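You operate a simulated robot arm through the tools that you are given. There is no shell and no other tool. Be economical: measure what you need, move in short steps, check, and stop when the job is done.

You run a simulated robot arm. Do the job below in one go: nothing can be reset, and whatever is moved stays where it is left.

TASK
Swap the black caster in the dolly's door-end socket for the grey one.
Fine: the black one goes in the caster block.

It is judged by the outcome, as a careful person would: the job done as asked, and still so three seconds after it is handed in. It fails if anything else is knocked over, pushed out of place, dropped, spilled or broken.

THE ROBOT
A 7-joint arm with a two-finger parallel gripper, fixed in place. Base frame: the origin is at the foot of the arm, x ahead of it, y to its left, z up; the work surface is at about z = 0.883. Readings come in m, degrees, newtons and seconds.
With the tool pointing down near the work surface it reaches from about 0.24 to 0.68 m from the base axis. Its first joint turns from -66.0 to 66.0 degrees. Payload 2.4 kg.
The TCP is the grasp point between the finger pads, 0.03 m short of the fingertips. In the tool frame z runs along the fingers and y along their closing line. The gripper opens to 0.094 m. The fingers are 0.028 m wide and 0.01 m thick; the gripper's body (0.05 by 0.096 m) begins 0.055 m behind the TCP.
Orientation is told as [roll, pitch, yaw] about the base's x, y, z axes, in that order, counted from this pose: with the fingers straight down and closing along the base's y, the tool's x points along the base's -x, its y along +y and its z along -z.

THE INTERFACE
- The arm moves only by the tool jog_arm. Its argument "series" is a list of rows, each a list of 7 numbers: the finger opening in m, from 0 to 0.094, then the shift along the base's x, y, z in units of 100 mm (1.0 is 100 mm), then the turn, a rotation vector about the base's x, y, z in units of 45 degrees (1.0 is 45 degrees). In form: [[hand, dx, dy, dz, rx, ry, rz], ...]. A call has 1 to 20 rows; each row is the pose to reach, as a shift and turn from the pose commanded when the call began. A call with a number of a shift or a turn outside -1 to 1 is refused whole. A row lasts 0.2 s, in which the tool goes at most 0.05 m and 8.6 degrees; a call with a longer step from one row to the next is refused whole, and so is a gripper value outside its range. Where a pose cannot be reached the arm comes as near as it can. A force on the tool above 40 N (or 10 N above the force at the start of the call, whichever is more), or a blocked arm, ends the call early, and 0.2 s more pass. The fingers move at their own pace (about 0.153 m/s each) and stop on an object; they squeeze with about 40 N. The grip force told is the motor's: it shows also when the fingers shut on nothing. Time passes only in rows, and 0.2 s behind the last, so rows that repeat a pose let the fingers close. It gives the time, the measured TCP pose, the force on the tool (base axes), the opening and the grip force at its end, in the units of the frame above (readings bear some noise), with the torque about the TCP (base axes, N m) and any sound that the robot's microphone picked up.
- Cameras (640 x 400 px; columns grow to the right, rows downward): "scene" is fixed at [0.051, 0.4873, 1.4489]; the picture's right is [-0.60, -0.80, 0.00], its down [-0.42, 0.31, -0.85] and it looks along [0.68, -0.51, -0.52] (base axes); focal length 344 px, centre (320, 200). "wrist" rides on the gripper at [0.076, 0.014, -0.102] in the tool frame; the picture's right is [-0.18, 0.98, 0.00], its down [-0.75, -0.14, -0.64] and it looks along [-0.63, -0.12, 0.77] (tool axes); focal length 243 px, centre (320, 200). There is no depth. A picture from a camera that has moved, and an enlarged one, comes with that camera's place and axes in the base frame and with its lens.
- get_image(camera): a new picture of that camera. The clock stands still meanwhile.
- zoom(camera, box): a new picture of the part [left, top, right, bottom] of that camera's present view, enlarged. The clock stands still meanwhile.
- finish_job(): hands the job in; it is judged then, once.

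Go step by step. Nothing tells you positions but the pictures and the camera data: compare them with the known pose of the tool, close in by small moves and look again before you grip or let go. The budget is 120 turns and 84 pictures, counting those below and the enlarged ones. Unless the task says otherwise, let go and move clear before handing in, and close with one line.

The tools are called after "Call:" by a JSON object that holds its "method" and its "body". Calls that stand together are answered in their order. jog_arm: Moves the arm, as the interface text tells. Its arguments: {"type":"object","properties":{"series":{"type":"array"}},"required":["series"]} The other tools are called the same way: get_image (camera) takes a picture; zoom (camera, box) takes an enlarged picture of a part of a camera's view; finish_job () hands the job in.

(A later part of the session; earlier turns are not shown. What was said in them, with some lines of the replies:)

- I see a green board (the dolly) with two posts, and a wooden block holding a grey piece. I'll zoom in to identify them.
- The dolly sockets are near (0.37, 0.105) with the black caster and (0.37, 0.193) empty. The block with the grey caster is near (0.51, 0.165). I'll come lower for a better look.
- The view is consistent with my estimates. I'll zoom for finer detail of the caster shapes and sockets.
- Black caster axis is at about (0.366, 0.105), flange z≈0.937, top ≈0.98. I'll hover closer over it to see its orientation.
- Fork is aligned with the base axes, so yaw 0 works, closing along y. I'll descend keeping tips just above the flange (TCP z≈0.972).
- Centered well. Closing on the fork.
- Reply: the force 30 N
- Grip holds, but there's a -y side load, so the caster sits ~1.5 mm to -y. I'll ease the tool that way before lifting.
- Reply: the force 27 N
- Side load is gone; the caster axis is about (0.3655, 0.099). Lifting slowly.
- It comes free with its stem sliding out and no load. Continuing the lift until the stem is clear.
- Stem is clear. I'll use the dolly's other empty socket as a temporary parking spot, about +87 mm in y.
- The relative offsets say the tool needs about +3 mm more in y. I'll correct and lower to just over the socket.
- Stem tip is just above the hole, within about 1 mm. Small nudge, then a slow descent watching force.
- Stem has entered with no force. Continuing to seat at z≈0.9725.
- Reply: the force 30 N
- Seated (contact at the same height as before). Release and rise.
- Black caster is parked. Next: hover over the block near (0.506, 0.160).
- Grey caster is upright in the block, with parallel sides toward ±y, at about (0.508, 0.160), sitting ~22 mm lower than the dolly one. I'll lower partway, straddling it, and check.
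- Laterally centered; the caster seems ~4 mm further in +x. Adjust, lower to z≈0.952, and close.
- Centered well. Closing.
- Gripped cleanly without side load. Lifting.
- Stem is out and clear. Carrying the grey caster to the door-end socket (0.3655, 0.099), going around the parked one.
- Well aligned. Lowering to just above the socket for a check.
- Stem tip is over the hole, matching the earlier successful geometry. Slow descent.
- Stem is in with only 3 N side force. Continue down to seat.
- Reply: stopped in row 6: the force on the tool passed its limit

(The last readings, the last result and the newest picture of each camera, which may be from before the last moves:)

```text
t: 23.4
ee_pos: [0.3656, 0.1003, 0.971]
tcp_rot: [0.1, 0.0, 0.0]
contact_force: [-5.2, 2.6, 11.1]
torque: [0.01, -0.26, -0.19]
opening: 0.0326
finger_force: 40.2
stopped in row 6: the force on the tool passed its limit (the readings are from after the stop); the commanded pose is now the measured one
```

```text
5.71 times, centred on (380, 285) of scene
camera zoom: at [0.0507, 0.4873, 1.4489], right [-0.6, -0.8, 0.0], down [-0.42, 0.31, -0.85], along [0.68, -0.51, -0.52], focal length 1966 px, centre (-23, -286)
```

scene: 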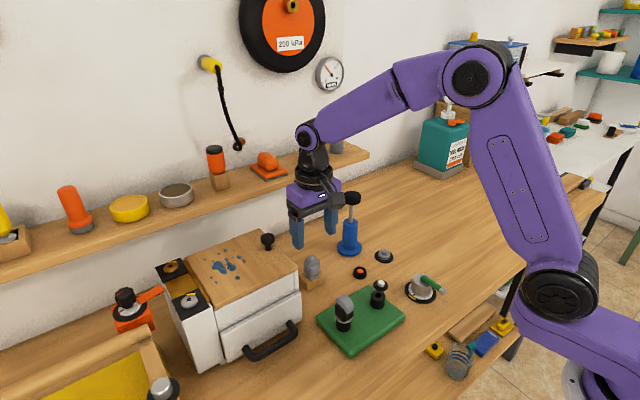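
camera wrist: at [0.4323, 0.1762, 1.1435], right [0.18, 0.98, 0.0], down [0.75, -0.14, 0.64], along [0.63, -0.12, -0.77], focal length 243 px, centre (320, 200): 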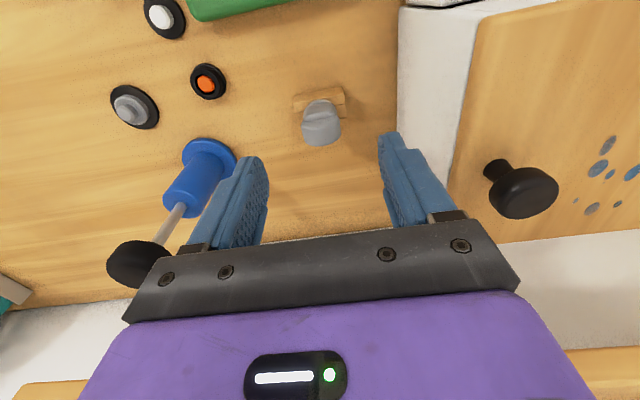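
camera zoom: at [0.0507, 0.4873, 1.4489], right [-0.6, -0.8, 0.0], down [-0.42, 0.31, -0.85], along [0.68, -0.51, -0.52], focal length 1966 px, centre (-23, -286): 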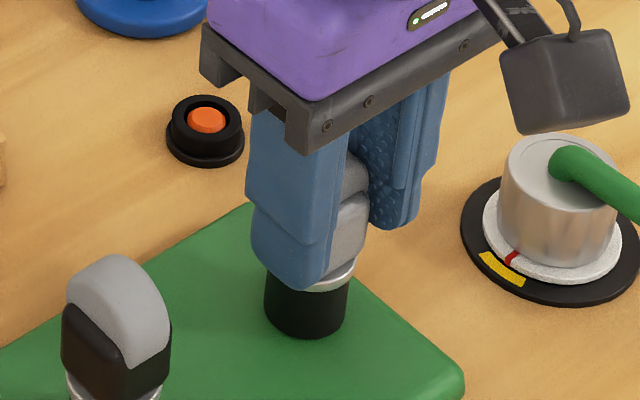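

Flange is seated on the socket. Release, rise, and look.

Call:
{"method": "jog_arm", "body": {"series": [[0.07, 0, 0, 0.005, 0, 0, 0], [0.07, 0, 0, 0.005, 0, 0, 0], [0.07, 0, 0, 0.3, 0, 0, 0], [0.07, 0, 0, 0.6, 0, 0, 0], [0.07, 0, 0, 0.7, 0, 0, 0]]}}

Call:
{"method": "jog_arm", "body": {"series": [[0.07, 0, 0.3, 0, 0, 0, 0], [0.07, 0, 0.6, 0, 0, 0, 0], [0.07, 0, 0.88, 0, 0, 0, 0], [0.07, 0, 0.88, 0, 0, 0, 0]]}}

Call:
{"method": "zoom", "body": {"camera": "scene", "box": [300, 230, 428, 340]}}

Call:
{"method": "zoom", "body": {"camera": "wrist", "box": [200, 20, 420, 185]}}

```text
t: 24.6
ee_pos: [0.3659, 0.0985, 1.0417]
tcp_rot: [0.2, 0.0, 0.1]
contact_force: [0.1, -0.1, -0.1]
torque: [-0.03, 0.01, -0.03]
opening: 0.07
finger_force: 0.0
```

```text
t: 25.6
ee_pos: [0.3658, 0.1873, 1.0404]
tcp_rot: [0.1, 0.1, 0.1]
contact_force: [1.0, -0.4, -0.2]
torque: [-0.02, 0.02, -0.01]
opening: 0.07
finger_force: 0.0
```

```text
3.64 times, centred on (364, 285) of scene
camera zoom: at [0.0509, 0.4873, 1.4489], right [-0.6, -0.8, 0.0], down [-0.42, 0.31, -0.85], along [0.68, -0.51, -0.52], focal length 1251 px, centre (160, -109)
```

zoom: 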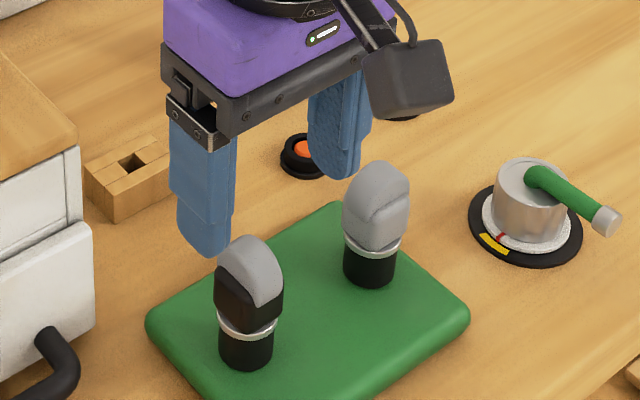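

```text
2.42 times, centred on (310, 102) of wrist
camera zoom: at [0.2907, 0.2023, 1.1436], right [0.18, 0.98, 0.0], down [0.75, -0.14, 0.64], along [0.63, -0.12, -0.77], focal length 588 px, centre (344, 436)
```

zoom: 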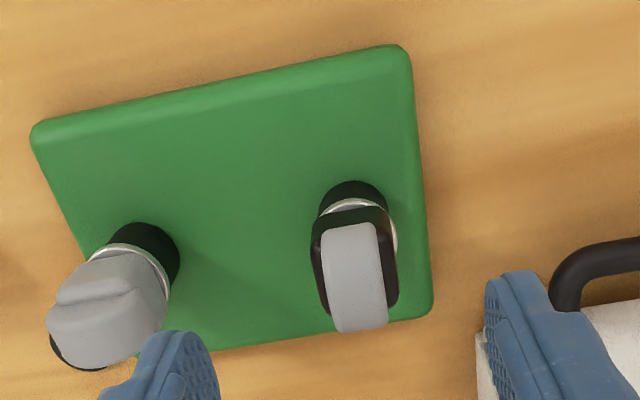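

Grey caster is seated in the door-end socket. Now re-gripping the black one at (0.3655, 0.189).

Call:
{"method": "jog_arm", "body": {"series": [[0.07, 0, 0.005, -0.3, 0, 0, 0], [0.07, 0, 0.005, -0.6, 0, 0, 0], [0.07, 0, 0.005, -0.68, 0, 0, 0], [0.02, 0, 0.005, -0.68, 0, 0, 0], [0.02, 0, 0.005, -0.68, 0, 0, 0], [0.02, 0, 0.005, -0.68, 0, 0, 0]]}}

```text
t: 27.0
ee_pos: [0.3659, 0.1879, 0.9728]
tcp_rot: [0.0, 0.0, 0.2]
contact_force: [-2.7, 8.3, 0.7]
torque: [0.47, 0.12, 0.06]
opening: 0.0272
finger_force: 40.1
```

Small +8 N side load; nudge +y and lift.

Call:
{"method": "jog_arm", "body": {"series": [[0.02, 0, 0.007, 0, 0, 0, 0], [0.02, 0, 0.007, 0.04, 0, 0, 0], [0.02, 0, 0.007, 0.08, 0, 0, 0], [0.02, 0, 0.007, 0.15, 0, 0, 0], [0.02, 0, 0.007, 0.3, 0, 0, 0], [0.02, 0, 0.007, 0.6, 0, 0, 0], [0.02, 0, 0.007, 0.8, 0, 0, 0]]}}

Call:
{"method": "zoom", "body": {"camera": "scene", "box": [300, 230, 428, 340]}}

```text
t: 28.6
ee_pos: [0.3665, 0.1882, 1.0539]
tcp_rot: [0.0, 0.0, 0.0]
contact_force: [0.8, 0.1, -1.4]
torque: [0.0, 0.03, 0.03]
opening: 0.0269
finger_force: 39.8
```

```text
3.64 times, centred on (364, 285) of scene
camera zoom: at [0.051, 0.4873, 1.4489], right [-0.6, -0.8, 0.0], down [-0.42, 0.31, -0.85], along [0.68, -0.51, -0.52], focal length 1251 px, centre (160, -109)
```

zoom: 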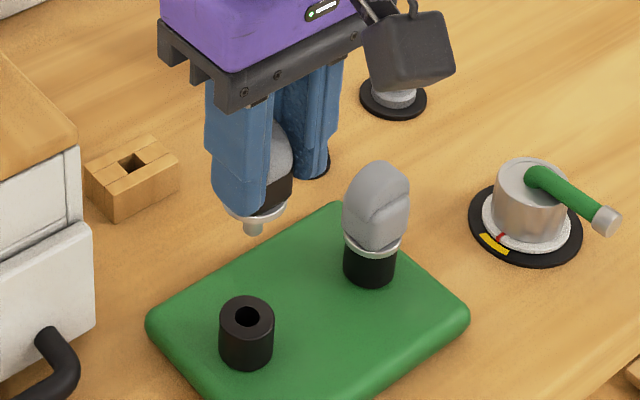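

Black is clear. Carrying it to the block hole at about (0.510, 0.160).

Call:
{"method": "jog_arm", "body": {"series": [[0.02, 0.4, 0, 0, 0, 0, 0], [0.02, 0.7, -0.15, 0, 0, 0, 0], [0.02, 0.95, -0.29, 0, 0, 0, 0], [0.02, 0.95, -0.29, 0, 0, 0, 0]]}}

Call:
{"method": "jog_arm", "body": {"series": [[0.02, 0.3, 0.0, 0, 0, 0, 0], [0.02, 0.49, 0.0, 0, 0, 0, 0], [0.02, 0.49, 0, -0.3, 0, 0, 0], [0.02, 0.49, 0, -0.5, 0, 0, 0], [0.02, 0.49, 0, -0.5, 0, 0, 0]]}}

Call:
{"method": "zoom", "body": {"camera": "scene", "box": [270, 220, 366, 310]}}

Call:
{"method": "zoom", "body": {"camera": "wrist", "box": [240, 60, 400, 180]}}

```text
t: 29.6
ee_pos: [0.4614, 0.1588, 1.0522]
tcp_rot: [0.1, 0.0, 0.1]
contact_force: [0.3, 0.8, -0.4]
torque: [0.0, 0.02, -0.01]
opening: 0.0272
finger_force: 40.2
```

```text
t: 30.8
ee_pos: [0.5097, 0.1594, 1.0028]
tcp_rot: [0.1, 0.0, 0.1]
contact_force: [-0.3, -0.6, -1.2]
torque: [0.0, 0.05, 0.0]
opening: 0.0267
finger_force: 39.4
```

```text
4.44 times, centred on (318, 265) of scene
camera zoom: at [0.051, 0.4873, 1.4489], right [-0.6, -0.8, 0.0], down [-0.42, 0.31, -0.85], along [0.68, -0.51, -0.52], focal length 1530 px, centre (329, -89)
```

zoom: 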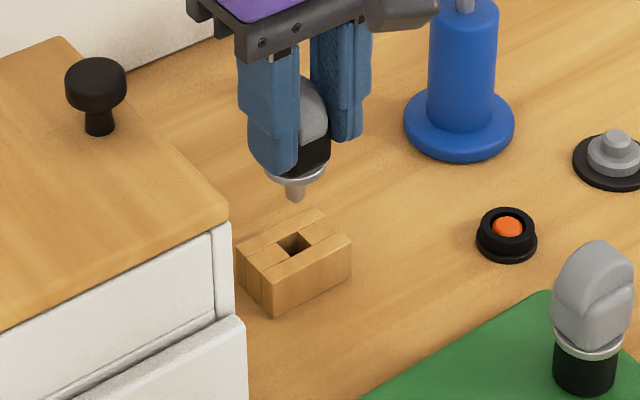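

```text
3.33 times, centred on (320, 120) of wrist
camera zoom: at [0.4344, 0.1741, 1.1058], right [0.18, 0.98, 0.0], down [0.75, -0.14, 0.64], along [0.63, -0.12, -0.77], focal length 809 px, centre (320, 467)
```

zoom: 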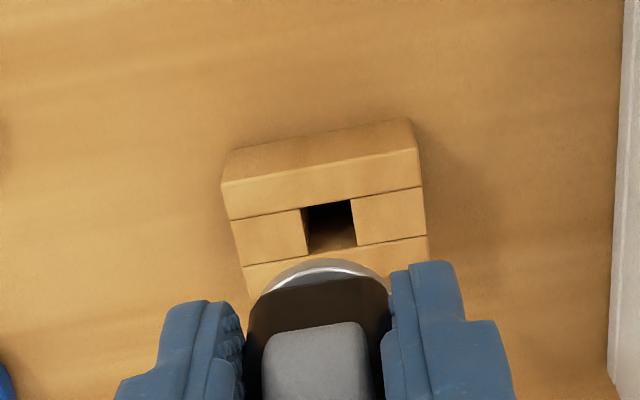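

Stem is lined up over the square hole. Lowering to just above it.

Call:
{"method": "jog_arm", "body": {"series": [[0.02, 0, 0, -0.12, 0, 0, 0], [0.02, 0, 0, -0.22, 0, 0, 0], [0.02, 0, 0, -0.22, 0, 0, 0]]}}

Call:
{"method": "zoom", "body": {"camera": "scene", "box": [280, 235, 344, 300]}}

Call:
{"method": "zoom", "body": {"camera": "wrist", "box": [260, 80, 380, 170]}}

```text
t: 31.6
ee_pos: [0.5097, 0.1609, 0.9823]
tcp_rot: [0.1, 0.0, 0.1]
contact_force: [0.2, -0.3, -0.9]
torque: [0.0, 0.0, -0.01]
opening: 0.0272
finger_force: 39.9
```

```text
6.15 times, centred on (312, 268) of scene
camera zoom: at [0.051, 0.4873, 1.4489], right [-0.6, -0.8, 0.0], down [-0.42, 0.31, -0.85], along [0.68, -0.51, -0.52], focal length 2118 px, centre (369, -215)
```

zoom: 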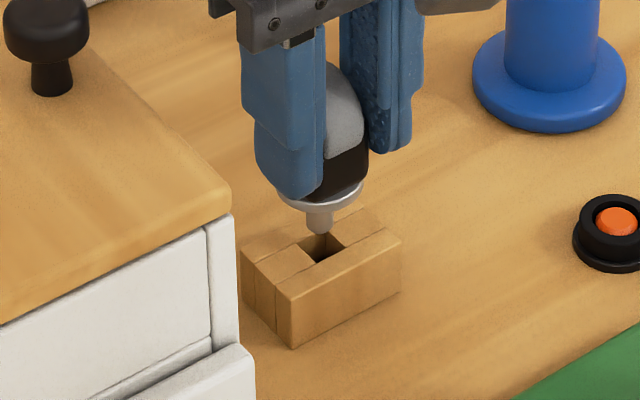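

```text
4.44 times, centred on (320, 125) of wrist
camera zoom: at [0.435, 0.1752, 1.084], right [0.18, 0.98, 0.0], down [0.75, -0.14, 0.64], along [0.63, -0.12, -0.77], focal length 1078 px, centre (320, 533)
```

zoom: 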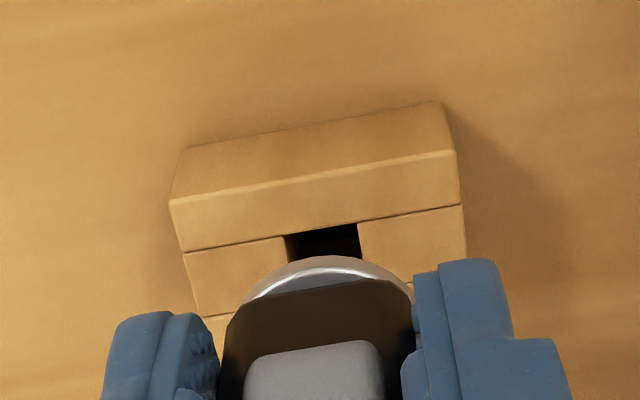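

Aligned. Slow descent into the block.

Call:
{"method": "jog_arm", "body": {"series": [[0.02, 0, 0, -0.04, 0, 0, 0], [0.02, 0, 0, -0.08, 0, 0, 0], [0.02, 0, 0, -0.12, 0, 0, 0], [0.02, 0, 0, -0.16, 0, 0, 0]]}}

Call:
{"method": "zoom", "body": {"camera": "scene", "box": [280, 235, 344, 300]}}

```text
t: 32.6
ee_pos: [0.5099, 0.1595, 0.9653]
tcp_rot: [0.1, 0.0, 0.1]
contact_force: [-0.1, 0.2, -1.5]
torque: [0.0, 0.01, -0.01]
opening: 0.0267
finger_force: 39.8
```

```text
6.15 times, centred on (312, 268) of scene
camera zoom: at [0.051, 0.4873, 1.4489], right [-0.6, -0.8, 0.0], down [-0.42, 0.31, -0.85], along [0.68, -0.51, -0.52], focal length 2118 px, centre (369, -215)
```

zoom: 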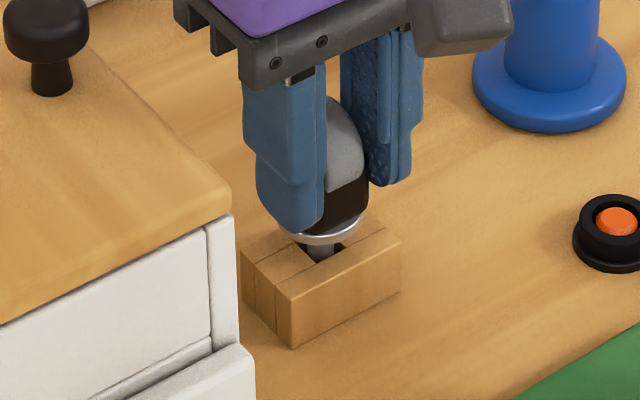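

Stem is entering freely. Continue to seat.

Call:
{"method": "jog_arm", "body": {"series": [[0.02, 0, 0, -0.04, 0, 0, 0], [0.02, 0, 0, -0.08, 0, 0, 0], [0.02, 0, 0, -0.11, 0, 0, 0], [0.02, 0, 0, -0.13, 0, 0, 0], [0.02, 0, 0, -0.14, 0, 0, 0], [0.02, 0, 0, -0.14, 0, 0, 0]]}}

Call:
{"method": "zoom", "body": {"camera": "scene", "box": [280, 235, 344, 300]}}

```text
t: 34.0
ee_pos: [0.5107, 0.1603, 0.9509]
tcp_rot: [0.1, 0.1, 0.1]
contact_force: [-0.5, -1.1, 1.0]
torque: [-0.02, -0.02, 0.01]
opening: 0.0272
finger_force: 39.6
```

```text
6.15 times, centred on (312, 268) of scene
camera zoom: at [0.0509, 0.4872, 1.4489], right [-0.6, -0.8, 0.0], down [-0.42, 0.31, -0.85], along [0.68, -0.51, -0.52], focal length 2118 px, centre (369, -215)
```

zoom: 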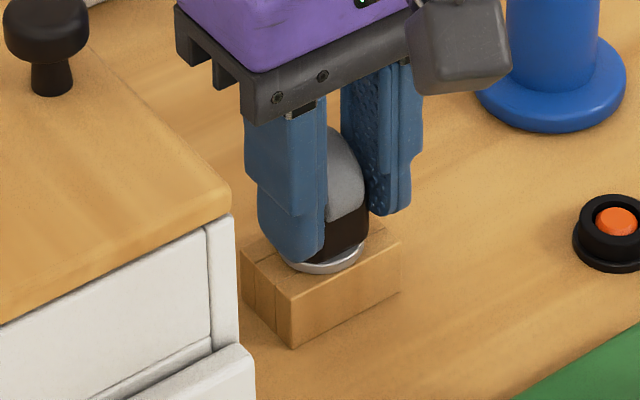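

Nearly touching; a last millimetre or two to feel contact.

Call:
{"method": "jog_arm", "body": {"series": [[0.02, 0, 0, -0.01, 0, 0, 0], [0.02, 0, 0, -0.02, 0, 0, 0]]}}

```text
t: 34.6
ee_pos: [0.5118, 0.1607, 0.9511]
tcp_rot: [0.1, -0.2, 0.2]
contact_force: [-7.8, -2.7, 30.7]
torque: [-0.17, 0.13, -0.03]
opening: 0.0272
finger_force: 39.2
```

Firm contact: seated. Release and move clear.

Call:
{"method": "jog_arm", "body": {"series": [[0.02, 0, 0, 0.015, 0, 0, 0], [0.065, 0, 0, 0.015, 0, 0, 0], [0.065, 0, 0, 0.015, 0, 0, 0], [0.065, 0, 0, 0.3, 0, 0, 0], [0.065, 0, 0, 0.6, 0, 0, 0], [0.065, 0, 0, 1.0, 0, 0, 0]]}}

Call:
{"method": "jog_arm", "body": {"series": [[0.065, -0.2, 0, 0.3, 0, 0, 0], [0.065, -0.5, 0.1, 0.6, 0, 0, 0], [0.065, -0.6, 0.1, 0.7, 0, 0, 0], [0.065, -0.6, 0.1, 0.7, 0, 0, 0]]}}

Call:
{"method": "zoom", "body": {"camera": "scene", "box": [270, 220, 440, 350]}}

Call:
{"method": "get_image", "body": {"camera": "scene"}}

```text
t: 36.0
ee_pos: [0.5108, 0.1592, 1.0505]
tcp_rot: [0.0, 0.1, 0.1]
contact_force: [0.4, -0.1, 0.2]
torque: [0.01, -0.02, 0.03]
opening: 0.0648
finger_force: 0.1
```

```text
t: 37.0
ee_pos: [0.4521, 0.1715, 1.1202]
tcp_rot: [-0.1, 0.0, 0.1]
contact_force: [-0.6, 0.5, 0.3]
torque: [0.0, 0.02, 0.03]
opening: 0.0653
finger_force: 0.0
```

```text
3.08 times, centred on (355, 285) of scene
camera zoom: at [0.0509, 0.4873, 1.4489], right [-0.6, -0.8, 0.0], down [-0.42, 0.31, -0.85], along [0.68, -0.51, -0.52], focal length 1059 px, centre (212, -62)
```

zoom: 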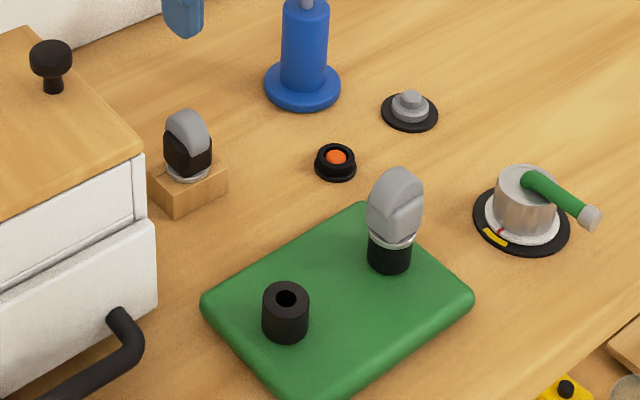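

```text
30 pictures are left
```

scene: 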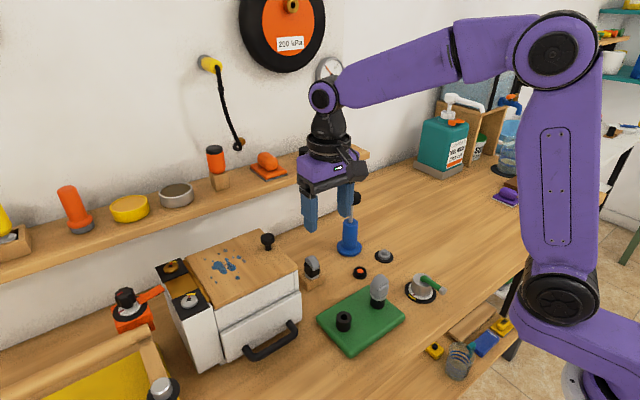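

The grey caster sits in the door-end socket and the black one in the block. The white button is hidden from this camera, so I'll check it in the wrist view.

Call:
{"method": "get_image", "body": {"camera": "wrist"}}

```text
29 pictures are left
camera wrist: at [0.3761, 0.1866, 1.2236], right [0.18, 0.98, 0.0], down [0.75, -0.14, 0.64], along [0.63, -0.12, -0.77], focal length 243 px, centre (320, 200)
```

wrist: 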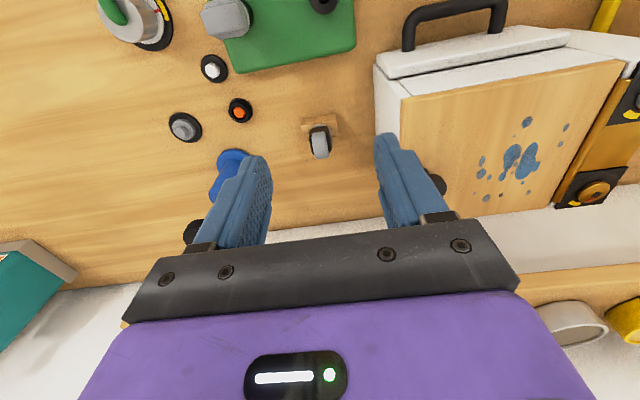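

Everything is in place and nothing else was disturbed, so I'm handing in.

Call:
{"method": "finish_job", "body": {}}

```text
The job is handed in.
```

The grey caster is now seated in the dolly's door-end socket and the black one is seated in the caster block, with the arm clear and nothing else visibly moved.
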